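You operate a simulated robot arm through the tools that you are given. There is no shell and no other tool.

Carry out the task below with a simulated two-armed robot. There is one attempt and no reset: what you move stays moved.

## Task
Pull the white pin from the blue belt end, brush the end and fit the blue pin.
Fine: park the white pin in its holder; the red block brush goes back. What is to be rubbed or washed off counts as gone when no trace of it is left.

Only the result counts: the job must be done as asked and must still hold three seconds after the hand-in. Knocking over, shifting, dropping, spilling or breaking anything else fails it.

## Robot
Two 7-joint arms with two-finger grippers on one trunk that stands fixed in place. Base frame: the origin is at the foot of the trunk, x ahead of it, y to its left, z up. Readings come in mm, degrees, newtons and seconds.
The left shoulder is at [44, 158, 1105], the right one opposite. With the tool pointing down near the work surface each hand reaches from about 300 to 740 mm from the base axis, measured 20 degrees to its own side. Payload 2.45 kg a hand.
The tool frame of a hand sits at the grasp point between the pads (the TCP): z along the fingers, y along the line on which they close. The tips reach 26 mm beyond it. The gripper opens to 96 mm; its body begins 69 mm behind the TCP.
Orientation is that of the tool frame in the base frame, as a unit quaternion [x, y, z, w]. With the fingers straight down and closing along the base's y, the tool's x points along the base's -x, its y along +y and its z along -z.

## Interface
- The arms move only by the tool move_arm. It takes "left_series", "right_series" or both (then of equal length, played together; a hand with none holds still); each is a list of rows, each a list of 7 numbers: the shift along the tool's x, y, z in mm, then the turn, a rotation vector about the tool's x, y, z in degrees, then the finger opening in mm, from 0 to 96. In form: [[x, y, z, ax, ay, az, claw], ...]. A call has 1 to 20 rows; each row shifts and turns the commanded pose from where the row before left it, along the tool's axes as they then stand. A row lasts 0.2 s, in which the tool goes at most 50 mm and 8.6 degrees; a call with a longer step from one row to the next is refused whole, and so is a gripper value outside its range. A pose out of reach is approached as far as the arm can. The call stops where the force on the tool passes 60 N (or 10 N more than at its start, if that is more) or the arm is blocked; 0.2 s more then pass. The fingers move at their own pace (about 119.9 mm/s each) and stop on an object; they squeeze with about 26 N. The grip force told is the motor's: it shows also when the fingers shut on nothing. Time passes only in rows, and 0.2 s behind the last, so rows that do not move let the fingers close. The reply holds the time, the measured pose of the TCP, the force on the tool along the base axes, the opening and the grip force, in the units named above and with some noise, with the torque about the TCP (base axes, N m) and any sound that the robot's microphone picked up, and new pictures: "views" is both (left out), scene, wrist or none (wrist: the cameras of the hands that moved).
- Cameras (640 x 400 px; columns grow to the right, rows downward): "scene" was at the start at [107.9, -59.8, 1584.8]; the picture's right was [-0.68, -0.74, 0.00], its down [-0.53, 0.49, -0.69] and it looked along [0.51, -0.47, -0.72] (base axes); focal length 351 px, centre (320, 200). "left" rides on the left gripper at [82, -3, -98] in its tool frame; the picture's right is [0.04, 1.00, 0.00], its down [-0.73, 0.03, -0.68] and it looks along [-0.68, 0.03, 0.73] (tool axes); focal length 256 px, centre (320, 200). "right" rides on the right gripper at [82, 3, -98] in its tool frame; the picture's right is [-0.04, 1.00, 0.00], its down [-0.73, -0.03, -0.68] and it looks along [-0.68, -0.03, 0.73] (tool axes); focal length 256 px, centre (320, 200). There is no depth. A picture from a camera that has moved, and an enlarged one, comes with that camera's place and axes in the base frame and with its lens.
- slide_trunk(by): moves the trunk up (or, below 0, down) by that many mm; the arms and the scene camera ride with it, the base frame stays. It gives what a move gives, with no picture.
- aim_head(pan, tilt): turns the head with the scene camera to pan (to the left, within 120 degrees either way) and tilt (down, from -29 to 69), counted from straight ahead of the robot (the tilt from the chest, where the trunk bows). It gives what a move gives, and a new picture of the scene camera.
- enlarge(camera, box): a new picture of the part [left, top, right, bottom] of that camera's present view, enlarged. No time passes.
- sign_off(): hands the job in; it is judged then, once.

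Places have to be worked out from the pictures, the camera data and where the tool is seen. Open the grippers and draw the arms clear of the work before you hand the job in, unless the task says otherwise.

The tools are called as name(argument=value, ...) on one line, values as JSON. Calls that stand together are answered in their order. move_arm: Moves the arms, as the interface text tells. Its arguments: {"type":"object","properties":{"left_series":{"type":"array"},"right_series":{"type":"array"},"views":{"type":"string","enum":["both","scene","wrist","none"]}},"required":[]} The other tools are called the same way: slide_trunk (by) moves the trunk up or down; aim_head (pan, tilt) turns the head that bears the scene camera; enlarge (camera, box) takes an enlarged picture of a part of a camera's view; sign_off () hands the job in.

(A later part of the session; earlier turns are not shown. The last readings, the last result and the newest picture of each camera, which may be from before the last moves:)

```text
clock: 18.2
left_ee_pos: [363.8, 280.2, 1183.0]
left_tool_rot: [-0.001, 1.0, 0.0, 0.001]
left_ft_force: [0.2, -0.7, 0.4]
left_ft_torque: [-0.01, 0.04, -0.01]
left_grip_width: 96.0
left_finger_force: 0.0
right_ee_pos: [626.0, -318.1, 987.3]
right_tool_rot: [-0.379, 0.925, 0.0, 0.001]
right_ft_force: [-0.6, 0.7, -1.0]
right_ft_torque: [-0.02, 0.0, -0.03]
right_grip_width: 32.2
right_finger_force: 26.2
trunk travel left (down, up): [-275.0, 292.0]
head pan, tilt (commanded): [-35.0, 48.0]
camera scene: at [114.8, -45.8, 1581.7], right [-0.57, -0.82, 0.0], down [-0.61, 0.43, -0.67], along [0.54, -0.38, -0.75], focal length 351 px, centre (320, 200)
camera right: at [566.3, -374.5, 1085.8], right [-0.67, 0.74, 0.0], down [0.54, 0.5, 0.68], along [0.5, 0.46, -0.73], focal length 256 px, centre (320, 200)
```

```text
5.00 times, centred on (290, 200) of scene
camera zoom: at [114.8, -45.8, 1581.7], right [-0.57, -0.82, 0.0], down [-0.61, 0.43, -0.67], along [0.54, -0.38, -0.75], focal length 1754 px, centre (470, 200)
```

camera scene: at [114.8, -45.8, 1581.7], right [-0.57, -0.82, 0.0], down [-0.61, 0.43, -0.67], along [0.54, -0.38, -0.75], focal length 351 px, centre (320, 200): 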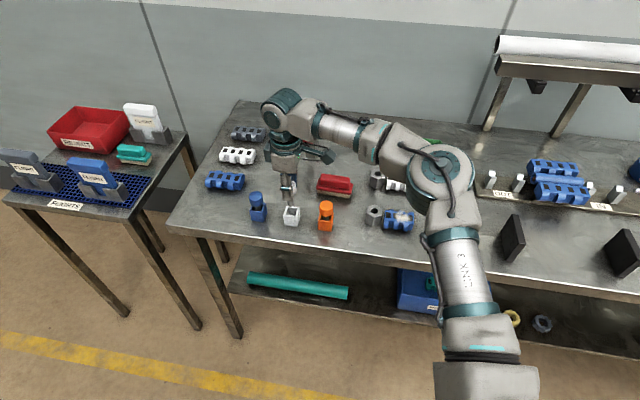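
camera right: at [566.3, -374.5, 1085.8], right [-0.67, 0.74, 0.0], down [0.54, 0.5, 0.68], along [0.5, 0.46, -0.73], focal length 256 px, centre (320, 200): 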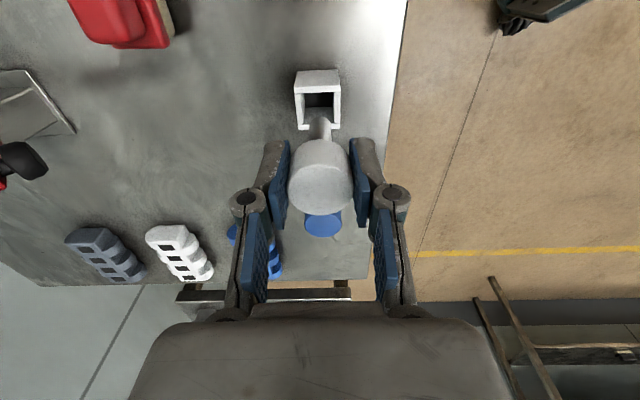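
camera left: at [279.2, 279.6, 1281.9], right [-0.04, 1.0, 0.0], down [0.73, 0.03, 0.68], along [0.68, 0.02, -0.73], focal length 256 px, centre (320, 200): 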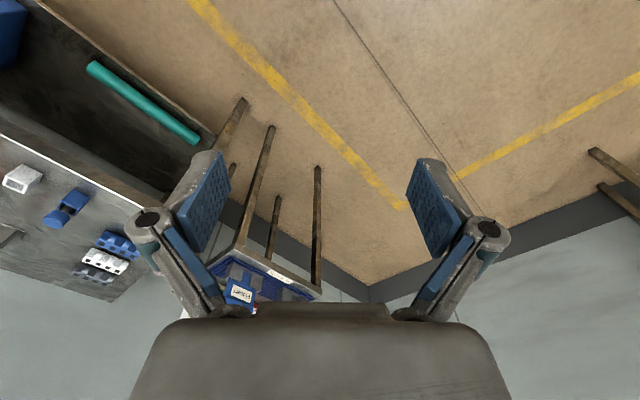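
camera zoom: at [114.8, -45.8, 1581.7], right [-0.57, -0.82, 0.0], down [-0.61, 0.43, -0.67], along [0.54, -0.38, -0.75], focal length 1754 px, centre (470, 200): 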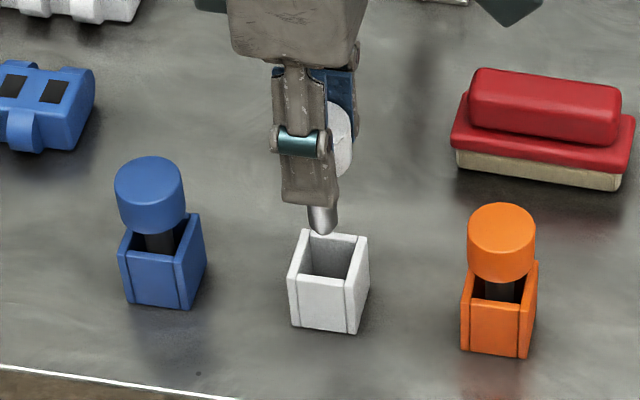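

The tip is centred over the opening to about 1–2 mm. I lower the pin into the holder to about 9 mm above the expected seat.

move_arm(right_series=[[0, -1, 10, 0, 0, 0, 10], [0, 0, 10, 0, 0, 0, 10], [0, 0, 10, 0, 0, 0, 10], [0, 0, 10, 0, 0, 0, 10], [0, 0, 10, 0, 0, 0, 10], [0, 0, 0, 0, 0, 0, 10]], views="both")

```text
clock: 19.6
left_ee_pos: [361.6, 279.8, 1184.0]
left_tool_rot: [-0.002, 1.0, -0.001, 0.0]
left_ft_force: [-0.3, 0.2, 0.8]
left_ft_torque: [-0.05, 0.0, 0.02]
left_grip_width: 96.0
left_finger_force: 0.1
right_ee_pos: [626.4, -319.6, 937.4]
right_tool_rot: [-0.38, 0.925, -0.001, 0.0]
right_ft_force: [1.0, 0.6, -1.0]
right_ft_torque: [0.0, -0.01, 0.0]
right_grip_width: 32.2
right_finger_force: 26.0
trunk travel left (down, up): [-275.0, 292.0]
head pan, tilt (commanded): [-35.0, 48.0]
camera scene: at [114.7, -45.8, 1581.7], right [-0.57, -0.82, 0.0], down [-0.61, 0.43, -0.67], along [0.54, -0.38, -0.75], focal length 351 px, centre (320, 200)
camera right: at [567.5, -375.8, 1035.6], right [-0.67, 0.74, 0.0], down [0.54, 0.5, 0.68], along [0.5, 0.46, -0.73], focal length 256 px, centre (320, 200)
```

scene: 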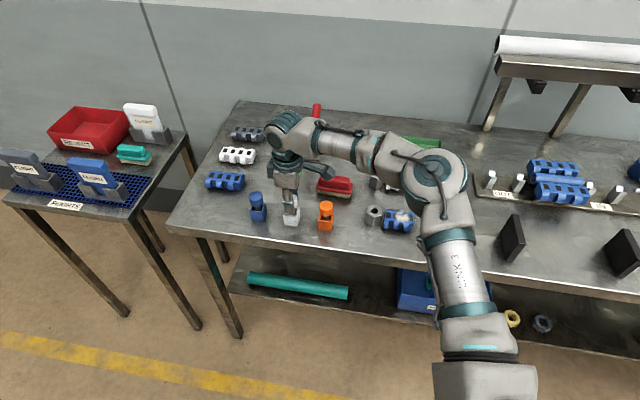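
right: 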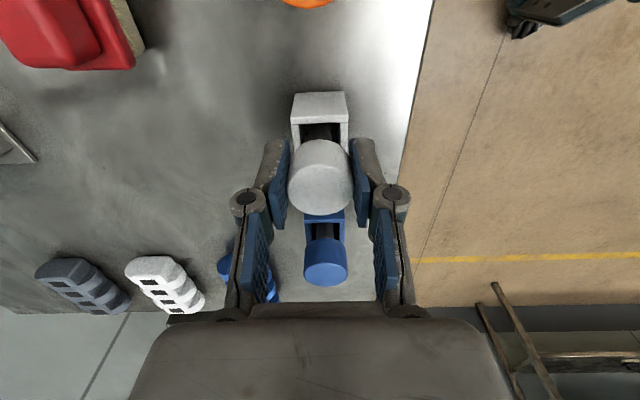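

No contact force so far; the shank is inside the box. I lower in small steps toward z ≈ 929 and watch the force.

move_arm(right_series=[[0, 0, 2, 0, 0, 0, 10], [0, 0, 2, 0, 0, 0, 10], [0, 0, 1.5, 0, 0, 0, 10], [0, 0, 0, 0, 0, 0, 10]], views="none")

```text
clock: 20.6
left_ee_pos: [361.9, 279.0, 1183.1]
left_tool_rot: [-0.001, 1.0, -0.001, 0.001]
left_ft_force: [-0.4, -0.5, 0.0]
left_ft_torque: [0.02, 0.01, 0.03]
left_grip_width: 95.8
left_finger_force: 0.0
right_ee_pos: [627.8, -320.2, 931.7]
right_tool_rot: [-0.379, 0.925, -0.001, 0.0]
right_ft_force: [0.5, 0.5, -0.1]
right_ft_torque: [0.0, 0.01, 0.03]
right_grip_width: 32.2
right_finger_force: 26.1
trunk travel left (down, up): [-275.0, 292.0]
head pan, tilt (commanded): [-35.0, 48.0]
```

Still no contact force at 931.7. I continue down in 1 mm steps.

move_arm(right_series=[[0, 0, 1, 0, 0, 0, 10], [0, 0, 1, 0, 0, 0, 10], [0, 0, 1, 0, 0, 0, 10], [0, 0, 0, 0, 0, 0, 10]], views="none")

```text
clock: 21.6
left_ee_pos: [361.2, 280.3, 1182.1]
left_tool_rot: [-0.001, 1.0, -0.001, 0.001]
left_ft_force: [-0.1, 0.7, 0.3]
left_ft_torque: [0.04, 0.0, 0.01]
left_grip_width: 95.9
left_finger_force: 0.2
right_ee_pos: [627.4, -320.6, 929.7]
right_tool_rot: [-0.379, 0.925, -0.001, 0.001]
right_ft_force: [-1.6, 0.3, 4.6]
right_ft_torque: [0.02, 0.06, -0.03]
right_grip_width: 32.2
right_finger_force: 26.0
trunk travel left (down, up): [-275.0, 292.0]
head pan, tilt (commanded): [-35.0, 48.0]
```

A 4.6 N upward force shows the pin has touched the bottom at z ≈ 929.7. I open the fingers gently.

move_arm(right_series=[[0, 0, 0, 0, 0, 0, 33], [0, 0, 0, 0, 0, 0, 36], [0, 0, 0, 0, 0, 0, 44], [0, 0, 0, 0, 0, 0, 60], [0, 0, 0, 0, 0, 0, 64]], views="both")

enlarge(camera="right", box=[260, 70, 400, 220])

enlarge(camera="scene", box=[250, 160, 330, 240])

```text
clock: 22.9
left_ee_pos: [362.5, 279.7, 1182.6]
left_tool_rot: [-0.001, 1.0, -0.001, 0.001]
left_ft_force: [-0.4, -0.4, -0.2]
left_ft_torque: [-0.02, 0.01, -0.06]
left_grip_width: 96.1
left_finger_force: 0.1
right_ee_pos: [626.8, -319.9, 928.3]
right_tool_rot: [-0.379, 0.925, -0.001, 0.0]
right_ft_force: [0.0, 0.0, 0.0]
right_ft_torque: [0.01, 0.02, 0.01]
right_grip_width: 64.3
right_finger_force: 0.0
trunk travel left (down, up): [-275.0, 292.0]
head pan, tilt (commanded): [-35.0, 48.0]
camera scene: at [114.7, -45.7, 1581.7], right [-0.57, -0.82, 0.0], down [-0.61, 0.43, -0.67], along [0.54, -0.38, -0.75], focal length 351 px, centre (320, 200)
camera right: at [567.7, -376.6, 1027.2], right [-0.67, 0.74, 0.0], down [0.54, 0.5, 0.68], along [0.5, 0.46, -0.73], focal length 256 px, centre (320, 200)
```

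scene: 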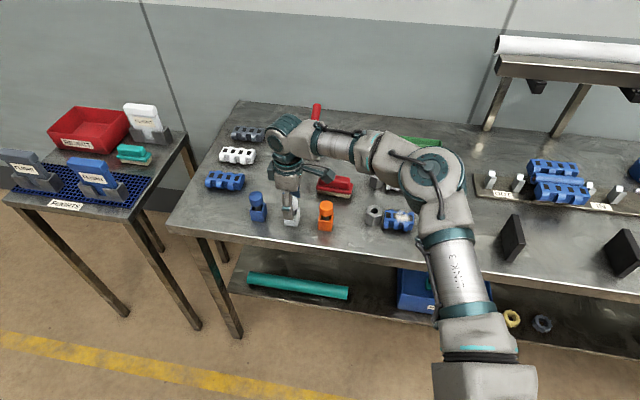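
right: 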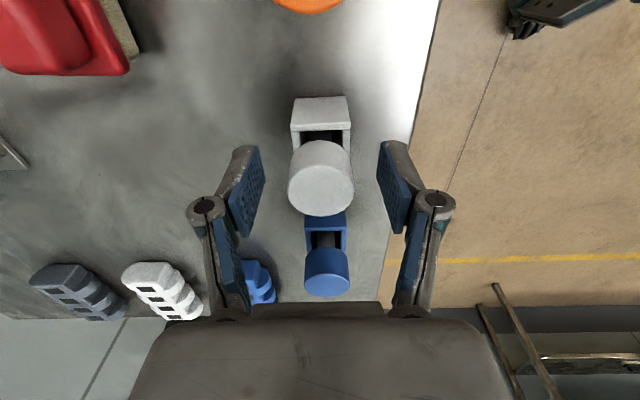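

```text
2.67 times, centred on (330, 145) of right
camera zoom: at [567.7, -376.6, 1027.2], right [-0.67, 0.74, 0.0], down [0.54, 0.5, 0.68], along [0.5, 0.46, -0.73], focal length 683 px, centre (293, 347)
```

zoom: 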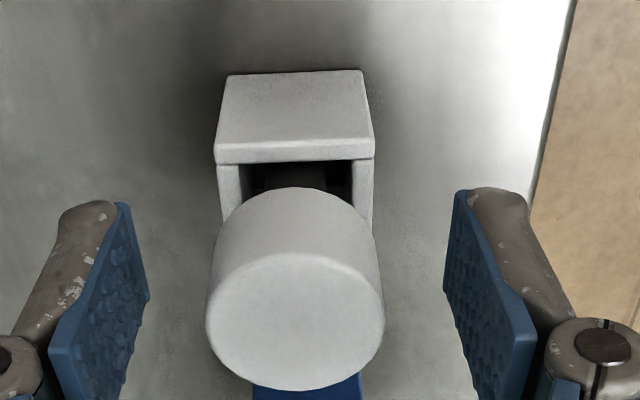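

```text
5.00 times, centred on (290, 200) of scene
camera zoom: at [114.7, -45.7, 1581.7], right [-0.57, -0.82, 0.0], down [-0.61, 0.43, -0.67], along [0.54, -0.38, -0.75], focal length 1754 px, centre (470, 200)
```

zoom: 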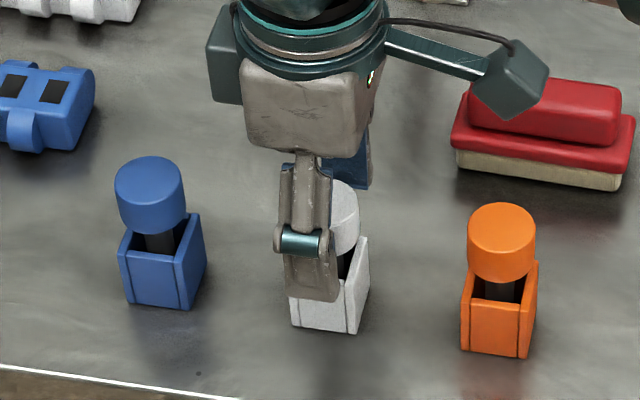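

The pin is released and standing in the holder. I raise the hand straight up and check it.

move_arm(right_series=[[0, 0, -8, 0, 0, 0, 66], [0, 0, -20, 0, 0, 0, 70], [0, 0, -30, 0, 0, 0, 80], [0, 0, -30, 0, 0, 0, 90], [0, 0, -30, 0, 0, 0, 96], [0, 0, 0, 0, 0, 0, 96]], views="both")

enlarge(camera="scene", box=[240, 160, 360, 240])

enlarge(camera="right", box=[260, 20, 400, 200])

```text
clock: 24.2
left_ee_pos: [362.1, 278.8, 1182.7]
left_tool_rot: [-0.001, 1.0, -0.001, 0.001]
left_ft_force: [0.7, -0.6, 0.3]
left_ft_torque: [-0.02, 0.04, -0.01]
left_grip_width: 96.1
left_finger_force: 0.2
right_ee_pos: [628.8, -321.8, 1043.4]
right_tool_rot: [-0.38, 0.925, -0.001, 0.0]
right_ft_force: [1.3, 1.2, -0.2]
right_ft_torque: [0.02, 0.03, 0.01]
right_grip_width: 95.8
right_finger_force: 0.1
trunk travel left (down, up): [-275.0, 292.0]
head pan, tilt (commanded): [-35.0, 48.0]
camera scene: at [114.9, -45.5, 1581.7], right [-0.57, -0.82, 0.0], down [-0.61, 0.43, -0.67], along [0.54, -0.38, -0.75], focal length 351 px, centre (320, 200)
camera right: at [568.1, -378.1, 1143.0], right [-0.67, 0.74, 0.0], down [0.54, 0.5, 0.68], along [0.5, 0.46, -0.73], focal length 256 px, centre (320, 200)
```

scene: 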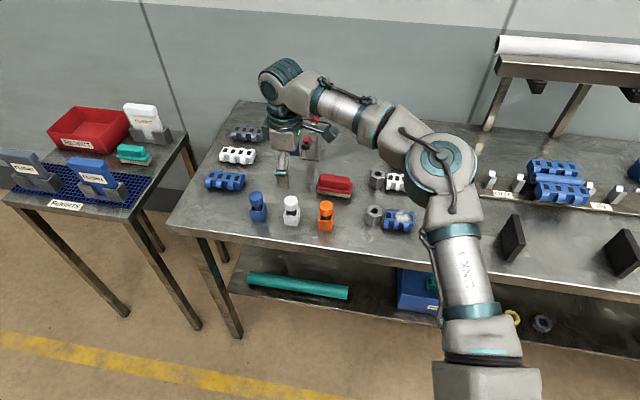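
right: 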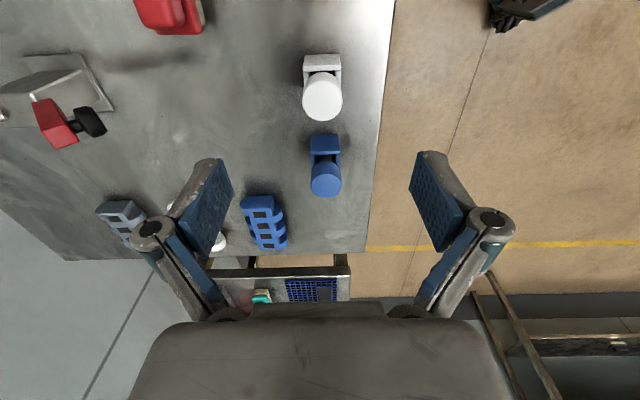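

```text
5.00 times, centred on (300, 200) of scene
camera zoom: at [114.9, -45.5, 1581.7], right [-0.57, -0.82, 0.0], down [-0.61, 0.43, -0.67], along [0.54, -0.38, -0.75], focal length 1754 px, centre (420, 200)
```

zoom: 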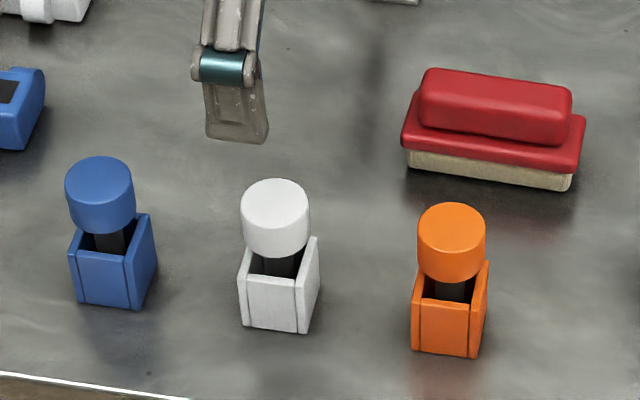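

```text
2.22 times, centred on (330, 110) of right
camera zoom: at [568.1, -378.1, 1143.0], right [-0.67, 0.74, 0.0], down [0.54, 0.5, 0.68], along [0.5, 0.46, -0.73], focal length 569 px, centre (298, 400)
```

zoom: 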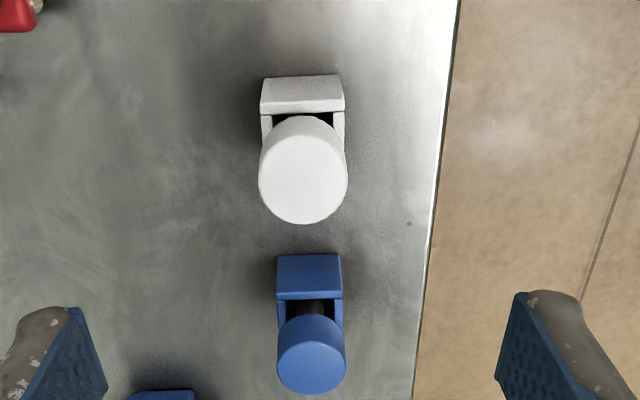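

The white pin stands in its holder like the other two. Next the red brush: its near lower edge computes to (673, -428)–(606, -491), so its centre is about (655, -475), which is at the limit of reach. I move above it with the tool vertical to test the reach.

move_arm(right_series=[[18, -25, 0, 0, 0, 0, 96], [22, -32, 0, 0, 0, 0, 96], [22, -32, 0, 0, 0, 0, 96], [17, -25, 0, 0, 0, 0, 96], [10, -13, 0, 0, 0, 0, 96], [0, 0, 0, 0, 0, 0, 96], [0, 0, 0, 0, 0, 0, 96]], views="both")

```text
clock: 25.9
left_ee_pos: [362.4, 278.8, 1183.4]
left_tool_rot: [0.0, 1.0, -0.001, 0.0]
left_ft_force: [-0.4, -1.1, 0.4]
left_ft_torque: [0.01, 0.0, 0.0]
left_grip_width: 95.9
left_finger_force: 0.2
right_ee_pos: [638.3, -471.8, 1043.6]
right_tool_rot: [-0.38, 0.925, -0.002, 0.001]
right_ft_force: [-0.6, 0.2, 0.5]
right_ft_torque: [-0.02, -0.01, 0.0]
right_grip_width: 95.8
right_finger_force: 0.1
right hand out of reach, approached as far as the arm can: row 4, 5
trunk travel left (down, up): [-275.0, 292.0]
head pan, tilt (commanded): [-35.0, 48.0]
camera scene: at [114.5, -46.5, 1581.7], right [-0.57, -0.82, 0.0], down [-0.61, 0.43, -0.67], along [0.54, -0.38, -0.75], focal length 351 px, centre (320, 200)
camera right: at [578.6, -527.0, 1142.0], right [-0.67, 0.74, 0.0], down [0.54, 0.5, 0.68], along [0.51, 0.46, -0.73], focal length 256 px, centre (320, 200)
```

scene: 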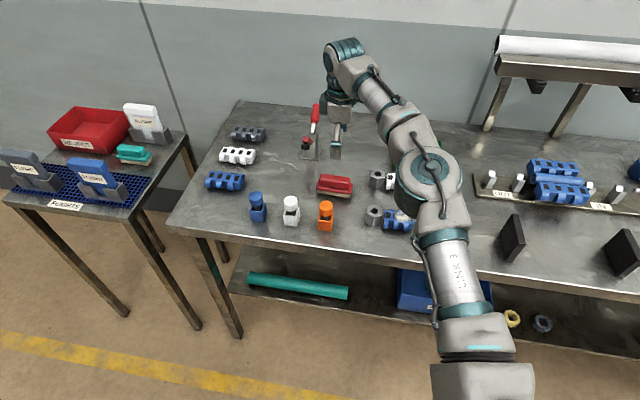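
right: 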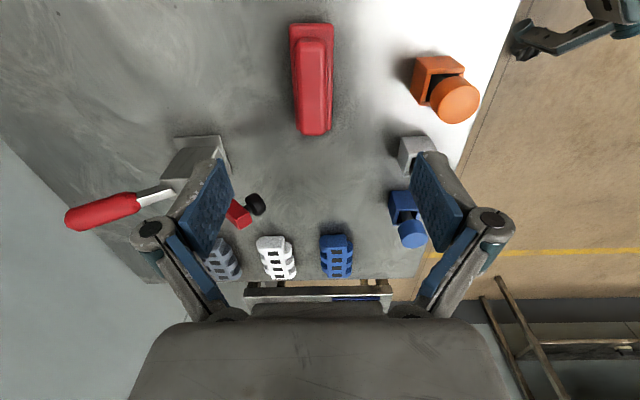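

The arm stopped at (638, -472), slightly short of the commanded point, but the brush seems nearly beneath the TCP. I enlarge to measure the offset and the brush's handle size.

enlarge(camera="right", box=[250, 0, 390, 150])

enlarge(camera="scene", box=[300, 120, 380, 210])

```text
2.67 times, centred on (320, 75) of right
camera zoom: at [578.6, -527.0, 1142.0], right [-0.67, 0.74, 0.0], down [0.54, 0.5, 0.68], along [0.51, 0.46, -0.73], focal length 683 px, centre (320, 533)
```

zoom: 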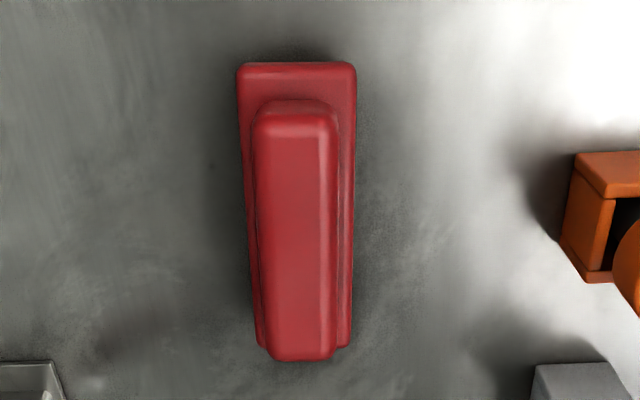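

```text
4.44 times, centred on (340, 165) of scene
camera zoom: at [114.5, -46.5, 1581.7], right [-0.57, -0.82, 0.0], down [-0.61, 0.43, -0.67], along [0.54, -0.38, -0.75], focal length 1559 px, centre (231, 356)
```

zoom: 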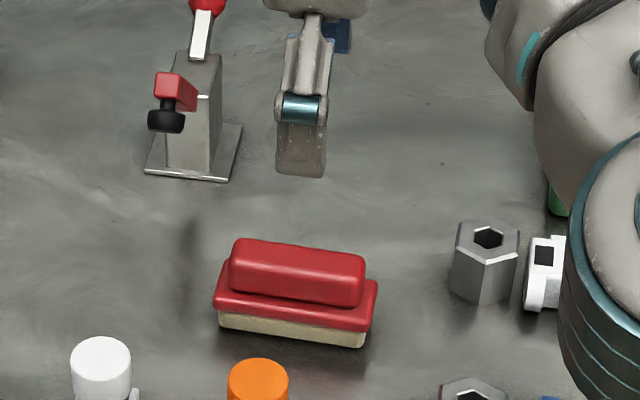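

The brush's centre computes to about (647, -474.5), handle ≈ 25 mm wide × 78 mm long, plate top z ≈ 888, handle top z ≈ 915. I correct the command toward it and descend partway to see whether the reach improves lower down.

move_arm(right_series=[[5.5, 4, 10, 0, 0, 0, 70], [0, 0, 25, 0, 0, 0, 70], [0, 0, 25, 0, 0, 0, 70], [0, 0, 25, 0, 0, 0, 70], [0, 0, 0, 0, 0, 0, 70], [0, 0, 0, 0, 0, 0, 70]], views="both")

```text
clock: 27.2
left_ee_pos: [362.8, 278.5, 1183.4]
left_tool_rot: [-0.001, 1.0, -0.002, 0.0]
left_ft_force: [-1.0, 0.1, 0.0]
left_ft_torque: [-0.04, -0.01, 0.02]
left_grip_width: 95.8
left_finger_force: 0.1
right_ee_pos: [632.4, -471.3, 956.4]
right_tool_rot: [-0.38, 0.925, -0.001, 0.0]
right_ft_force: [-0.6, 0.2, 0.2]
right_ft_torque: [-0.02, 0.04, 0.0]
right_grip_width: 69.7
right_finger_force: 0.0
trunk travel left (down, up): [-275.0, 292.0]
head pan, tilt (commanded): [-35.0, 48.0]
camera scene: at [114.6, -46.8, 1581.7], right [-0.57, -0.82, 0.0], down [-0.61, 0.43, -0.67], along [0.54, -0.38, -0.75], focal length 351 px, centre (320, 200)
camera right: at [572.2, -527.0, 1055.9], right [-0.67, 0.74, 0.0], down [0.54, 0.49, 0.68], along [0.5, 0.46, -0.73], focal length 256 px, centre (320, 200)
```

scene: 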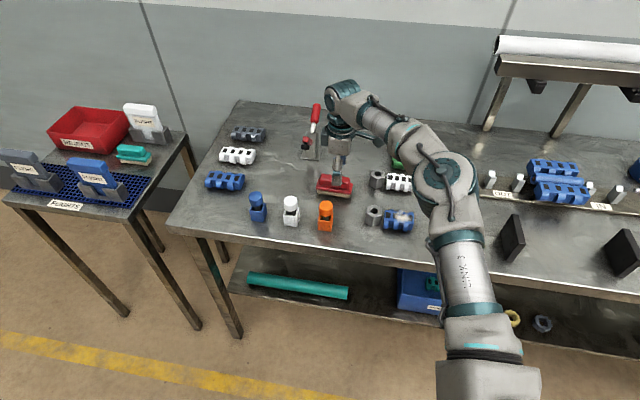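
right: 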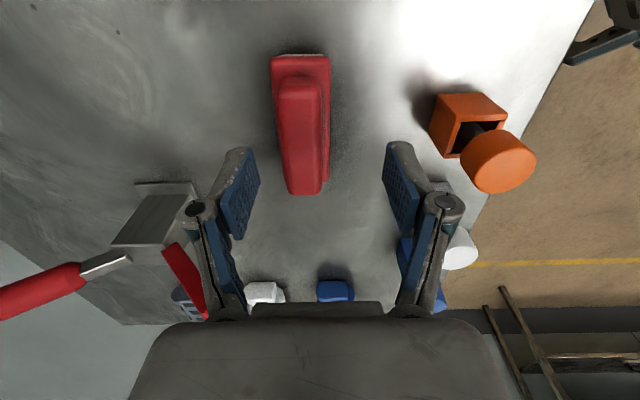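

At z = 956 the arm only reaches (632, -471), about 14 mm short, so I tilt the tool slightly outward (about its x axis) to gain reach and read the pose.

move_arm(right_series=[[0, 0, 0, 3, 0, 0, 70], [0, 0, 0, 3, 0, 0, 70], [0, 0, 0, 0, 0, 0, 70], [0, 0, 0, 0, 0, 0, 70]], views="wrist")

```text
clock: 28.2
left_ee_pos: [361.4, 278.7, 1183.0]
left_tool_rot: [0.0, 1.0, -0.001, 0.001]
left_ft_force: [-0.3, -0.3, 0.0]
left_ft_torque: [0.01, -0.01, 0.0]
left_grip_width: 96.0
left_finger_force: 0.0
right_ee_pos: [631.7, -471.9, 957.4]
right_tool_rot: [-0.378, 0.924, -0.05, 0.02]
right_ft_force: [-0.2, -0.3, 0.3]
right_ft_torque: [0.03, 0.0, -0.02]
right_grip_width: 69.7
right_finger_force: 0.2
trunk travel left (down, up): [-275.0, 292.0]
head pan, tilt (commanded): [-35.0, 48.0]
camera right: at [564.3, -520.2, 1055.2], right [-0.67, 0.74, -0.11], down [0.49, 0.55, 0.68], along [0.56, 0.4, -0.73], focal length 256 px, centre (320, 200)
```

right: 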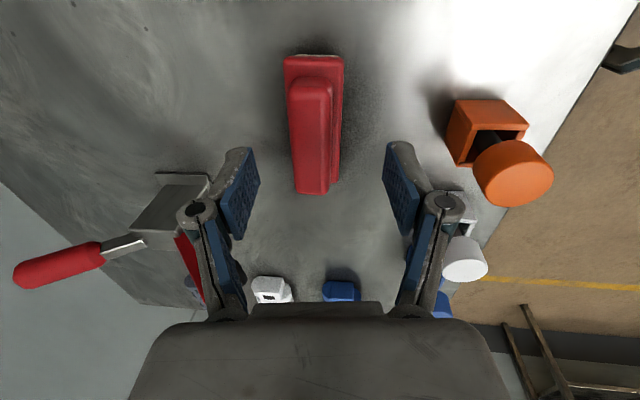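

That last position was in fact within reach (the command had been reset to the reached pose), so the tilt is not needed yet. I undo the tilt and push out to (647, -474.5) at this height.

move_arm(right_series=[[0, 0, 0, -3, 0, 0, 70], [0, 0, 0, -3, 0, 0, 70], [-3, -4, 0, 0, 0, 0, 70], [-3, -4, 0, 0, 0, 0, 70], [-3, -4.4, 0, 0, 0, 0, 70], [0, 0, 0, 0, 0, 0, 70], [0, 0, 0, 0, 0, 0, 70]], views="wrist")

enlarge(camera="right", box=[230, 30, 410, 230])

```text
clock: 29.9
left_ee_pos: [363.2, 278.5, 1182.9]
left_tool_rot: [0.0, 1.0, -0.001, 0.001]
left_ft_force: [0.1, -0.9, -0.1]
left_ft_torque: [-0.01, 0.0, 0.01]
left_grip_width: 95.7
left_finger_force: 0.1
right_ee_pos: [644.7, -472.4, 958.6]
right_tool_rot: [-0.379, 0.925, -0.001, 0.002]
right_ft_force: [0.4, 0.7, -0.4]
right_ft_torque: [0.01, -0.01, 0.03]
right_grip_width: 70.3
right_finger_force: 0.1
trunk travel left (down, up): [-275.0, 292.0]
head pan, tilt (commanded): [-35.0, 48.0]
camera right: at [584.9, -528.7, 1057.3], right [-0.67, 0.74, 0.0], down [0.54, 0.5, 0.68], along [0.5, 0.46, -0.73], focal length 256 px, centre (320, 200)
```

right: 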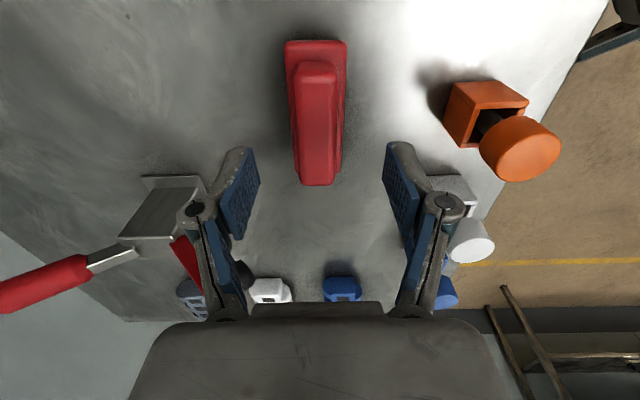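

```text
2.00 times, centred on (320, 130) of right
camera zoom: at [584.9, -528.7, 1057.3], right [-0.67, 0.74, 0.0], down [0.54, 0.5, 0.68], along [0.5, 0.46, -0.73], focal length 512 px, centre (320, 340)
```

zoom: 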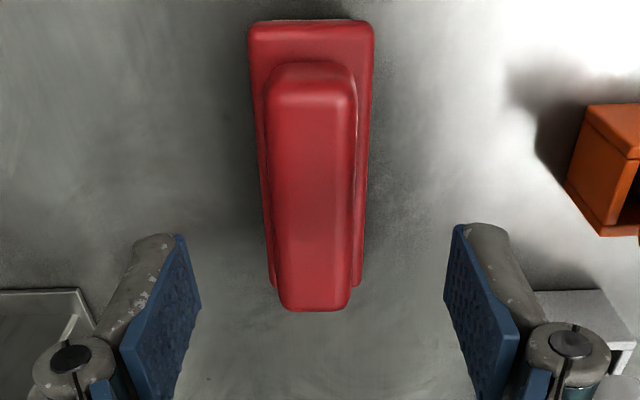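

The arm reaches (645, -472) at this height without trouble. The brush sits at tool offset ≈ (+1, -3) mm and is turned about 2° from the tool; I correct that and descend to z ≈ 922.

move_arm(right_series=[[1, -3, 0, 0, 0, 2, 70], [0, 0, 12, 0, 0, 0, 70], [0, 0, 12, 0, 0, 0, 70], [0, 0, 12, 0, 0, 0, 60], [0, 0, 0, 0, 0, 0, 50], [0, 0, 0, 0, 0, 0, 50]], views="both")

enlarge(camera="right", box=[220, 20, 420, 240])

enlarge(camera="scene", box=[300, 140, 380, 210])

```text
clock: 31.2
left_ee_pos: [362.6, 279.6, 1184.2]
left_tool_rot: [-0.001, 1.0, -0.001, 0.001]
left_ft_force: [0.0, -0.5, -0.1]
left_ft_torque: [-0.02, -0.01, 0.0]
left_grip_width: 95.9
left_finger_force: 0.0
right_ee_pos: [641.8, -474.3, 921.5]
right_tool_rot: [-0.363, 0.932, -0.001, 0.001]
right_ft_force: [-1.0, 0.2, -0.2]
right_ft_torque: [0.0, 0.01, -0.01]
right_grip_width: 49.8
right_finger_force: 0.0
right hand out of reach, approached as far as the arm can: row 1
trunk travel left (down, up): [-275.0, 292.0]
head pan, tilt (commanded): [-35.0, 48.0]
camera scene: at [114.7, -46.5, 1581.7], right [-0.57, -0.82, 0.0], down [-0.61, 0.43, -0.67], along [0.54, -0.38, -0.75], focal length 351 px, centre (320, 200)
camera right: at [579.2, -528.0, 1020.5], right [-0.65, 0.76, 0.0], down [0.56, 0.48, 0.68], along [0.52, 0.44, -0.73], focal length 256 px, centre (320, 200)
```

scene: 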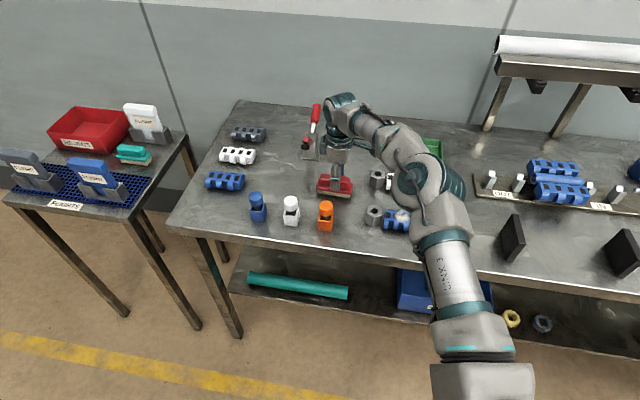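
right: 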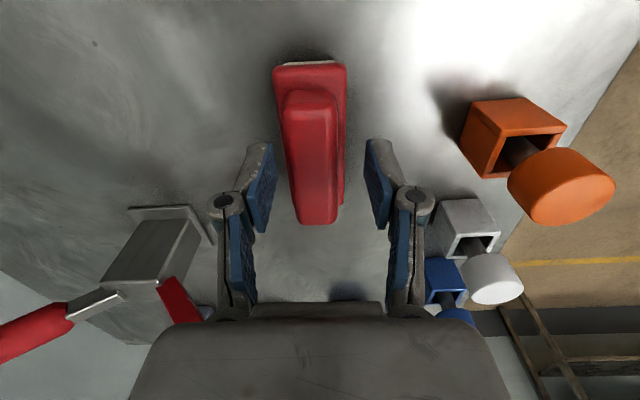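

```text
1.82 times, centred on (320, 130) of right
camera zoom: at [579.2, -528.0, 1020.5], right [-0.65, 0.76, 0.0], down [0.56, 0.48, 0.68], along [0.52, 0.44, -0.73], focal length 465 px, centre (320, 327)
```

zoom: 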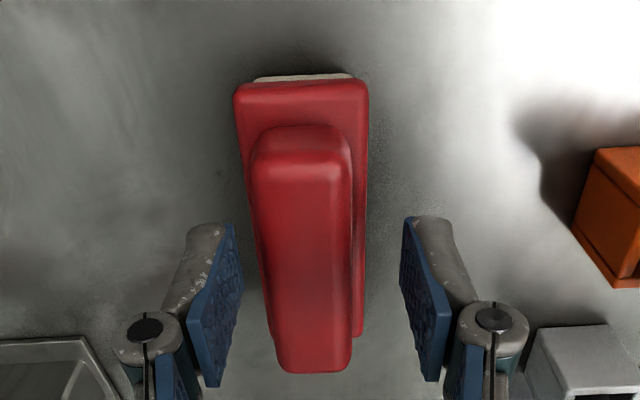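

```text
5.71 times, centred on (340, 175) of scene
camera zoom: at [114.7, -46.5, 1581.7], right [-0.57, -0.82, 0.0], down [-0.61, 0.43, -0.67], along [0.54, -0.38, -0.75], focal length 2004 px, centre (206, 343)
```

zoom: 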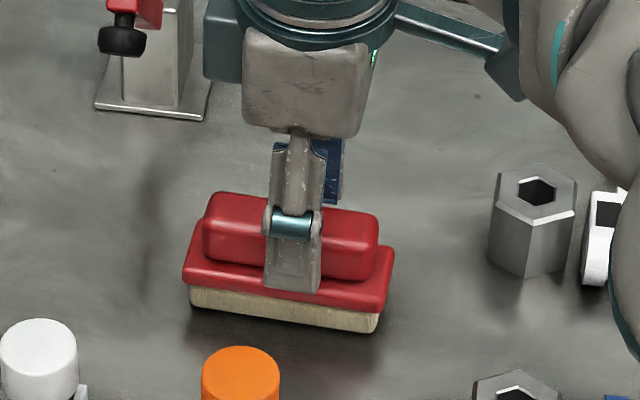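

The vertical tool reaches (642, -474) here while the handle centre is ≈ 4 mm farther out and 7 mm along its length. I add a 3° outward tilt to gain that reach, shift, and descend to z ≈ 913.

move_arm(right_series=[[0, 0, 0, 3, 0, 0, 50], [-2, -2, 0, 0, 0, 0, 50], [-3, -2.2, 0, 0, 0, 0, 50], [0, 0, 4, 0, 0, 0, 50], [0, 0, 4, 0, 0, 0, 50], [0, 0, 0, 0, 0, 0, 50], [0, 0, 0, 0, 0, 0, 50]], views="both")

enlarge(camera="right", box=[220, 40, 420, 260])

enlarge(camera="scene", box=[300, 140, 380, 210])

```text
clock: 32.9
left_ee_pos: [361.5, 279.2, 1184.5]
left_tool_rot: [-0.001, 1.0, 0.0, 0.001]
left_ft_force: [-0.5, -0.2, 0.0]
left_ft_torque: [0.03, 0.0, 0.02]
left_grip_width: 95.9
left_finger_force: 0.0
right_ee_pos: [650.0, -476.3, 916.5]
right_tool_rot: [-0.363, 0.931, -0.025, 0.011]
right_ft_force: [-1.0, -0.2, -0.5]
right_ft_torque: [0.02, 0.01, 0.01]
right_grip_width: 50.0
right_finger_force: 0.1
trunk travel left (down, up): [-275.0, 292.0]
head pan, tilt (commanded): [-35.0, 48.0]
camera scene: at [114.7, -46.5, 1581.7], right [-0.57, -0.82, 0.0], down [-0.61, 0.43, -0.67], along [0.54, -0.38, -0.75], focal length 351 px, centre (320, 200)
camera right: at [583.3, -525.3, 1013.9], right [-0.65, 0.76, -0.05], down [0.53, 0.5, 0.68], along [0.55, 0.41, -0.73], focal length 256 px, centre (320, 200)
```

scene: 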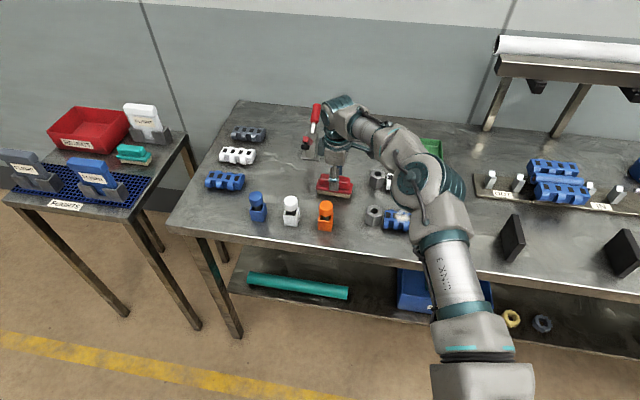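
right: 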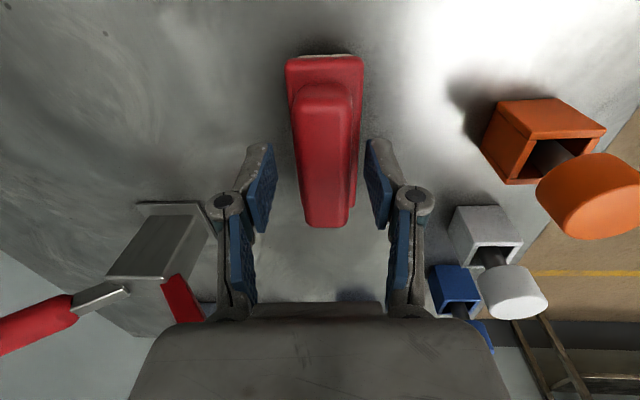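

```text
1.82 times, centred on (320, 150) of right
camera zoom: at [583.3, -525.3, 1013.9], right [-0.65, 0.76, -0.05], down [0.53, 0.5, 0.68], along [0.55, 0.41, -0.73], focal length 465 px, centre (320, 291)
```

zoom: 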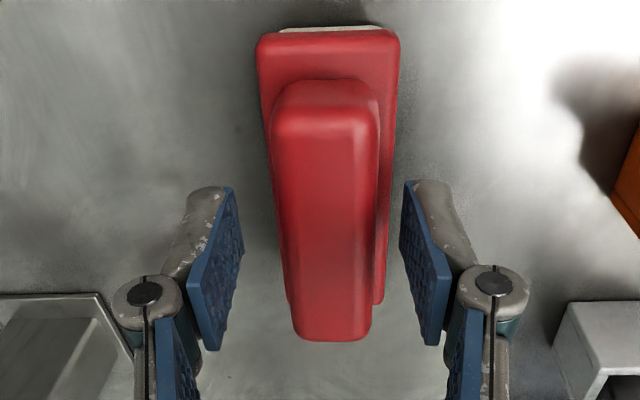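

```text
5.71 times, centred on (340, 175) of scene
camera zoom: at [114.7, -46.5, 1581.7], right [-0.57, -0.82, 0.0], down [-0.61, 0.43, -0.67], along [0.54, -0.38, -0.75], focal length 2004 px, centre (206, 343)
```

zoom: 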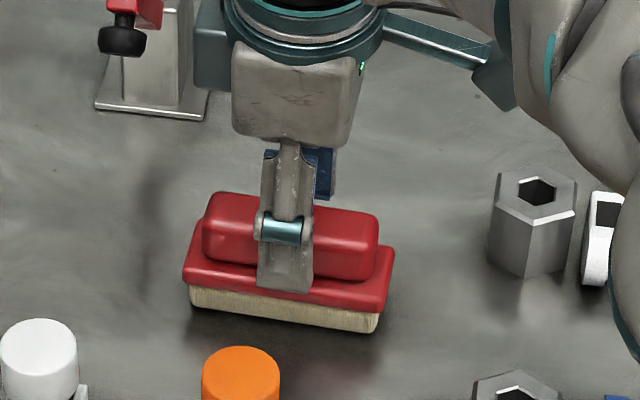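

The handle is now centred between the pads. I descend 4 mm more and close slowly on the handle.

move_arm(right_series=[[0, 0, 2, 0, 0, 0, 50], [0, 0, 2, 0, 0, 0, 50], [0, 0, 0, 0, 0, 0, 40], [0, 0, 0, 0, 0, 0, 30], [0, 0, 0, 0, 0, 0, 22], [0, 0, 0, 0, 0, 0, 10], [0, 0, 0, 0, 0, 0, 10]], views="both")

enlarge(camera="scene", box=[300, 140, 380, 210])

```text
clock: 34.5
left_ee_pos: [361.4, 278.7, 1183.0]
left_tool_rot: [-0.001, 1.0, -0.001, 0.001]
left_ft_force: [-0.1, -0.5, -0.6]
left_ft_torque: [0.0, -0.04, 0.01]
left_grip_width: 95.9
left_finger_force: 0.1
right_ee_pos: [648.0, -475.9, 911.4]
right_tool_rot: [-0.363, 0.931, -0.025, 0.01]
right_ft_force: [-0.4, -0.2, 1.1]
right_ft_torque: [0.02, 0.0, 0.02]
right_grip_width: 27.0
right_finger_force: 26.3
right hand out of reach, approached as far as the arm can: row 2
trunk travel left (down, up): [-275.0, 292.0]
head pan, tilt (commanded): [-35.0, 48.0]
camera scene: at [114.3, -46.1, 1581.8], right [-0.57, -0.82, 0.0], down [-0.61, 0.43, -0.67], along [0.54, -0.38, -0.75], focal length 351 px, centre (320, 200)
camera right: at [582.3, -525.6, 1010.1], right [-0.65, 0.76, -0.06], down [0.53, 0.5, 0.68], along [0.55, 0.41, -0.73], focal length 256 px, centre (320, 200)
```

scene: 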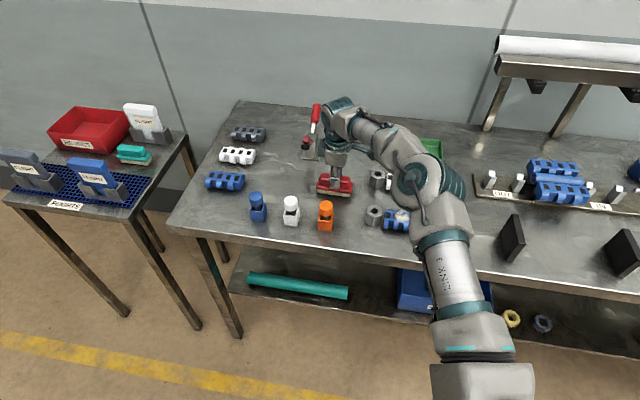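
right: 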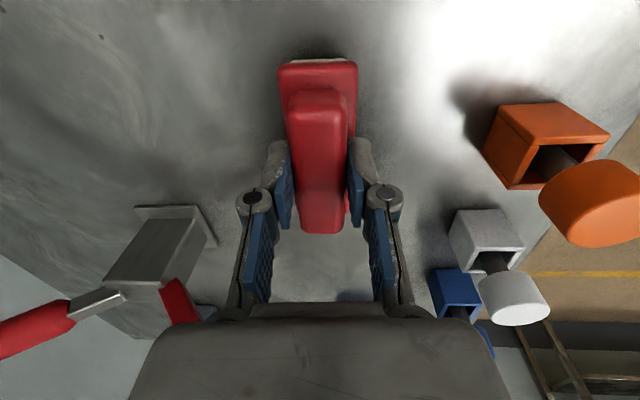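

```text
5.71 times, centred on (340, 175) of scene
camera zoom: at [114.3, -46.1, 1581.8], right [-0.57, -0.82, 0.0], down [-0.61, 0.43, -0.67], along [0.54, -0.38, -0.75], focal length 2004 px, centre (206, 343)
```

zoom: 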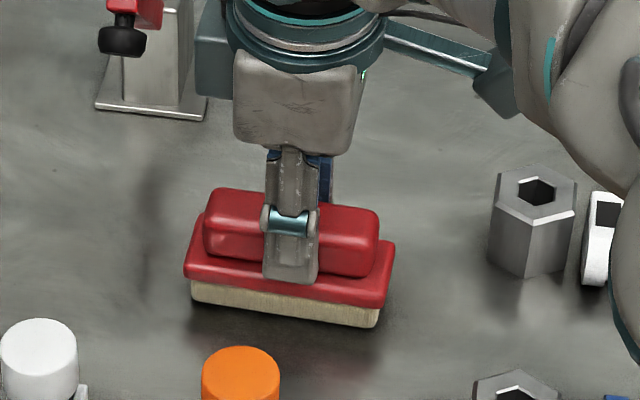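

The handle is gripped (27 mm, 26 N) at TCP (648.0, -475.9, 911.4), which I note as the return pose. I lift along the tool axis.

move_arm(right_series=[[0, 0, -5, 0, 0, 0, 5], [0, 0, -10, 0, 0, 0, 5], [0, 0, -15, 0, 0, 0, 5], [0, 0, -20, 0, 0, 0, 5], [0, 0, -20, 0, 0, 0, 5], [0, 0, 0, 0, 0, 0, 5]], views="both")

enlarge(camera="scene", box=[290, 110, 390, 210])

```text
clock: 35.9
left_ee_pos: [361.8, 278.4, 1183.6]
left_tool_rot: [0.0, 1.0, 0.0, 0.0]
left_ft_force: [0.4, 0.0, 0.0]
left_ft_torque: [0.01, -0.02, -0.04]
left_grip_width: 96.1
left_finger_force: 0.1
right_ee_pos: [644.0, -472.5, 980.7]
right_tool_rot: [-0.363, 0.931, -0.025, 0.009]
right_ft_force: [0.6, 0.7, 0.2]
right_ft_torque: [0.02, 0.02, 0.0]
right_grip_width: 27.3
right_finger_force: 26.1
trunk travel left (down, up): [-275.0, 292.0]
head pan, tilt (commanded): [-35.0, 48.0]
camera scene: at [115.2, -46.6, 1581.6], right [-0.57, -0.82, 0.0], down [-0.61, 0.43, -0.67], along [0.54, -0.38, -0.75], focal length 351 px, centre (320, 200)
camera right: at [579.0, -522.5, 1079.8], right [-0.65, 0.76, -0.05], down [0.54, 0.5, 0.68], along [0.54, 0.41, -0.73], focal length 256 px, centre (320, 200)
```

scene: 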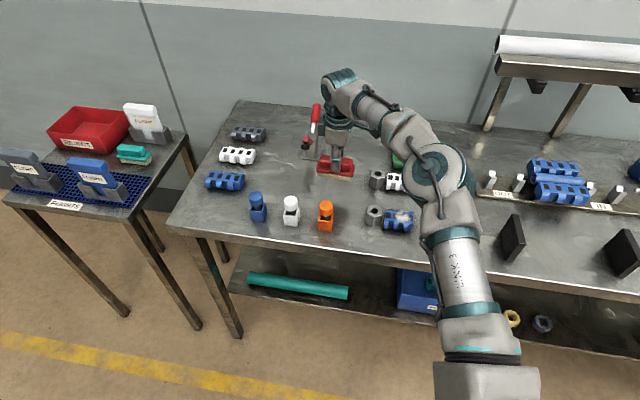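
right: 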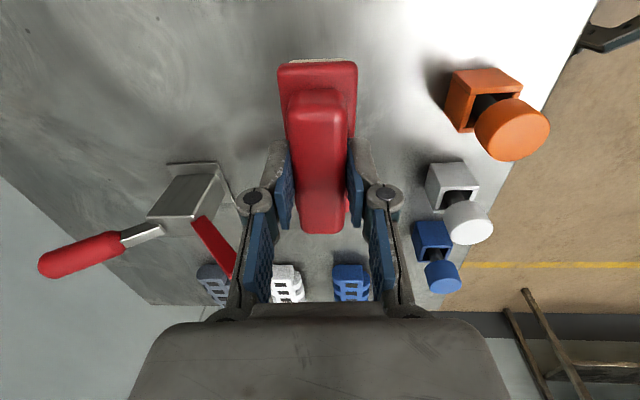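

```text
4.00 times, centred on (340, 160) of scene
camera zoom: at [115.2, -46.6, 1581.6], right [-0.57, -0.82, 0.0], down [-0.61, 0.43, -0.67], along [0.54, -0.38, -0.75], focal length 1403 px, centre (240, 360)
```

zoom: 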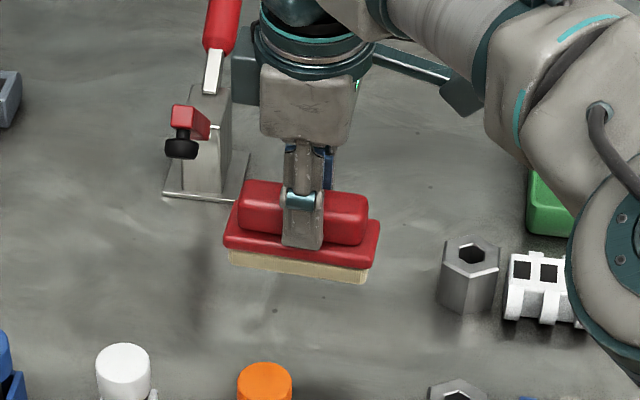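

The brush is held firmly; its bristle bottom is about 51 mm below the TCP. The blue belt end's centre computes to (461, -541), top z ≈ 887, long axis like the brush's. I undo the tilt and carry the brush above the belt end, 12 mm toward its free end so it stays clear of the hex socket.

move_arm(right_series=[[0, 0, -20, -3, 0, 0, 5], [15, 5, -5, 0, 0, 0, 5], [36, 13, 0, 0, 0, 0, 5], [40, 15, 0, 0, 0, 0, 5], [40, 15, 0, 0, 0, 0, 5], [36, 14, 0, 0, 0, 0, 5], [26, 10, 0, 0, 0, 0, 5], [0, 0, 0, 0, 0, 0, 5], [0, 0, 0, 0, 0, 0, 5]], views="both")

enlarge(camera="scene", box=[340, 150, 440, 240])

```text
clock: 37.9
left_ee_pos: [361.6, 278.4, 1184.0]
left_tool_rot: [-0.001, 1.0, -0.001, 0.001]
left_ft_force: [0.5, -0.2, -0.7]
left_ft_torque: [0.0, 0.01, -0.02]
left_grip_width: 95.8
left_finger_force: 0.1
right_ee_pos: [453.8, -550.4, 1007.8]
right_tool_rot: [-0.364, 0.931, -0.001, 0.0]
right_ft_force: [0.2, -0.2, -1.0]
right_ft_torque: [-0.01, 0.04, -0.01]
right_grip_width: 27.3
right_finger_force: 25.2
trunk travel left (down, up): [-275.0, 292.0]
head pan, tilt (commanded): [-35.0, 48.0]
camera scene: at [113.1, -48.1, 1581.8], right [-0.57, -0.82, 0.0], down [-0.61, 0.43, -0.67], along [0.55, -0.38, -0.75], focal length 351 px, centre (320, 200)
camera right: at [391.5, -604.6, 1106.4], right [-0.65, 0.76, 0.0], down [0.56, 0.48, 0.68], along [0.52, 0.44, -0.73], focal length 256 px, centre (320, 200)
```

scene: 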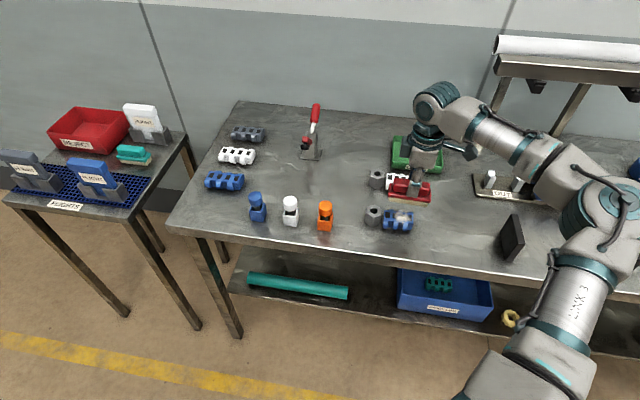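
right: 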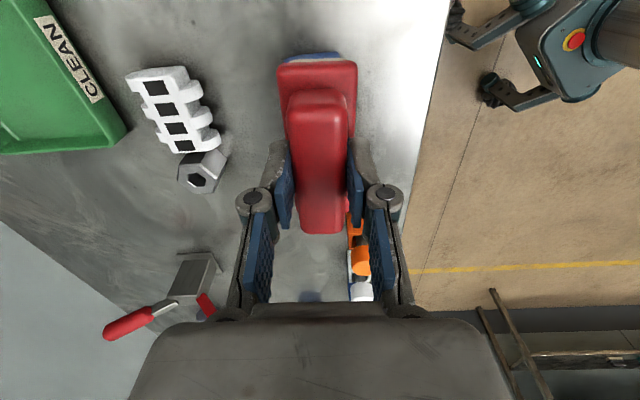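

```text
4.44 times, centred on (390, 195) of scene
camera zoom: at [113.1, -48.1, 1581.8], right [-0.57, -0.82, 0.0], down [-0.61, 0.43, -0.67], along [0.55, -0.38, -0.75], focal length 1559 px, centre (9, 222)
```

zoom: 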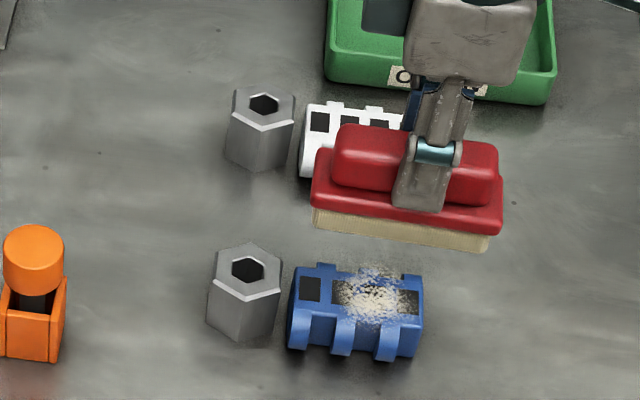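

The brush hangs level over the belt end with ~7 mm clearance from the hex socket. I lower it to just above the expected contact height (TCP z ≈ 938).

move_arm(right_series=[[0, 0, 16, 0, 0, -1.5, 5], [0, 0, 16, 0, 0, 0, 5], [0, 0, 16, 0, 0, 0, 5], [0, 0, 12, 0, 0, 0, 5], [0, 0, 4, 0, 0, 0, 5], [0, 0, 0, 0, 0, 0, 5]], views="both")

enlarge(camera="scene", box=[340, 170, 440, 240])

```text
clock: 39.2
left_ee_pos: [362.2, 276.4, 1184.0]
left_tool_rot: [-0.001, 1.0, -0.001, 0.001]
left_ft_force: [-0.1, -0.3, -0.1]
left_ft_torque: [0.02, -0.02, 0.04]
left_grip_width: 95.9
left_finger_force: 0.1
right_ee_pos: [453.0, -551.9, 940.3]
right_tool_rot: [-0.376, 0.927, -0.001, 0.001]
right_ft_force: [0.5, 0.8, 1.3]
right_ft_torque: [0.03, -0.07, 0.03]
right_grip_width: 27.4
right_finger_force: 26.6
trunk travel left (down, up): [-275.0, 292.0]
head pan, tilt (commanded): [-35.0, 48.0]
camera scene: at [113.0, -47.8, 1581.8], right [-0.57, -0.82, 0.0], down [-0.61, 0.43, -0.67], along [0.55, -0.38, -0.75], focal length 351 px, centre (320, 200)
camera right: at [393.2, -605.9, 1039.8], right [-0.67, 0.74, 0.0], down [0.55, 0.49, 0.68], along [0.51, 0.45, -0.73], focal length 256 px, centre (320, 200)
```

scene: 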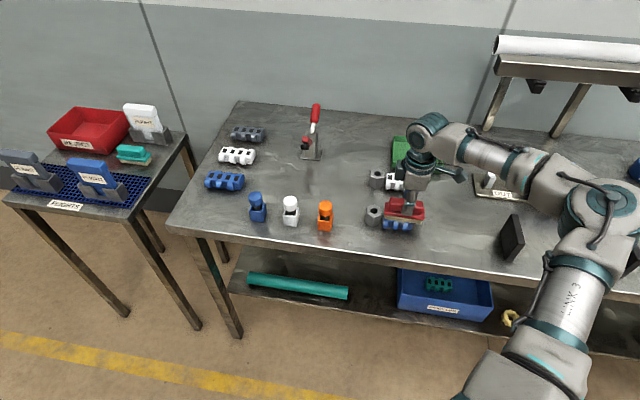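
right: 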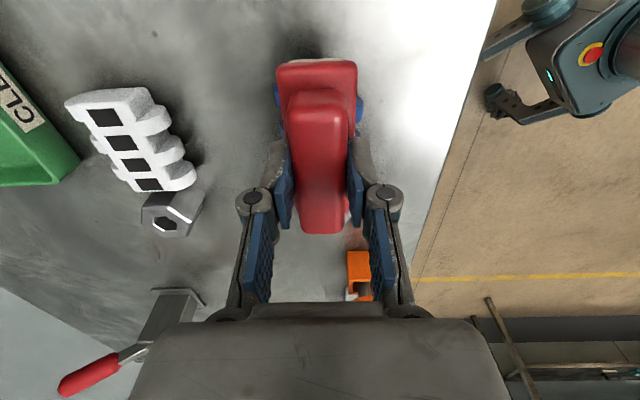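

```text
5.71 times, centred on (390, 205) of scene
camera zoom: at [113.0, -47.8, 1581.8], right [-0.57, -0.82, 0.0], down [-0.61, 0.43, -0.67], along [0.55, -0.38, -0.75], focal length 2004 px, centre (-80, 171)
```

zoom: 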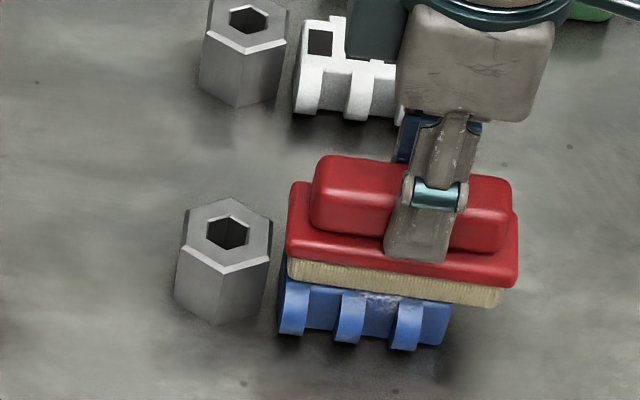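

The bristles seem to be just touching (fz rose to +1.3 N). I lower 2 mm more and read the contact force.

move_arm(right_series=[[0, 0, 1, 0, 0, 0, 5], [0, 0, 1, 0, 0, 0, 5], [0, 0, 0, 0, 0, 0, 5]], views="none")

```text
clock: 40.0
left_ee_pos: [361.0, 278.0, 1183.1]
left_tool_rot: [-0.001, 1.0, 0.0, 0.001]
left_ft_force: [0.2, -0.1, -0.8]
left_ft_torque: [0.01, -0.01, 0.0]
left_grip_width: 95.9
left_finger_force: 0.0
right_ee_pos: [454.3, -551.6, 942.2]
right_tool_rot: [-0.375, 0.927, -0.001, 0.002]
right_ft_force: [-0.3, -2.9, 10.9]
right_ft_torque: [-0.03, -0.23, -0.09]
right_grip_width: 27.3
right_finger_force: 26.2
trunk travel left (down, up): [-275.0, 292.0]
head pan, tilt (commanded): [-35.0, 48.0]
```

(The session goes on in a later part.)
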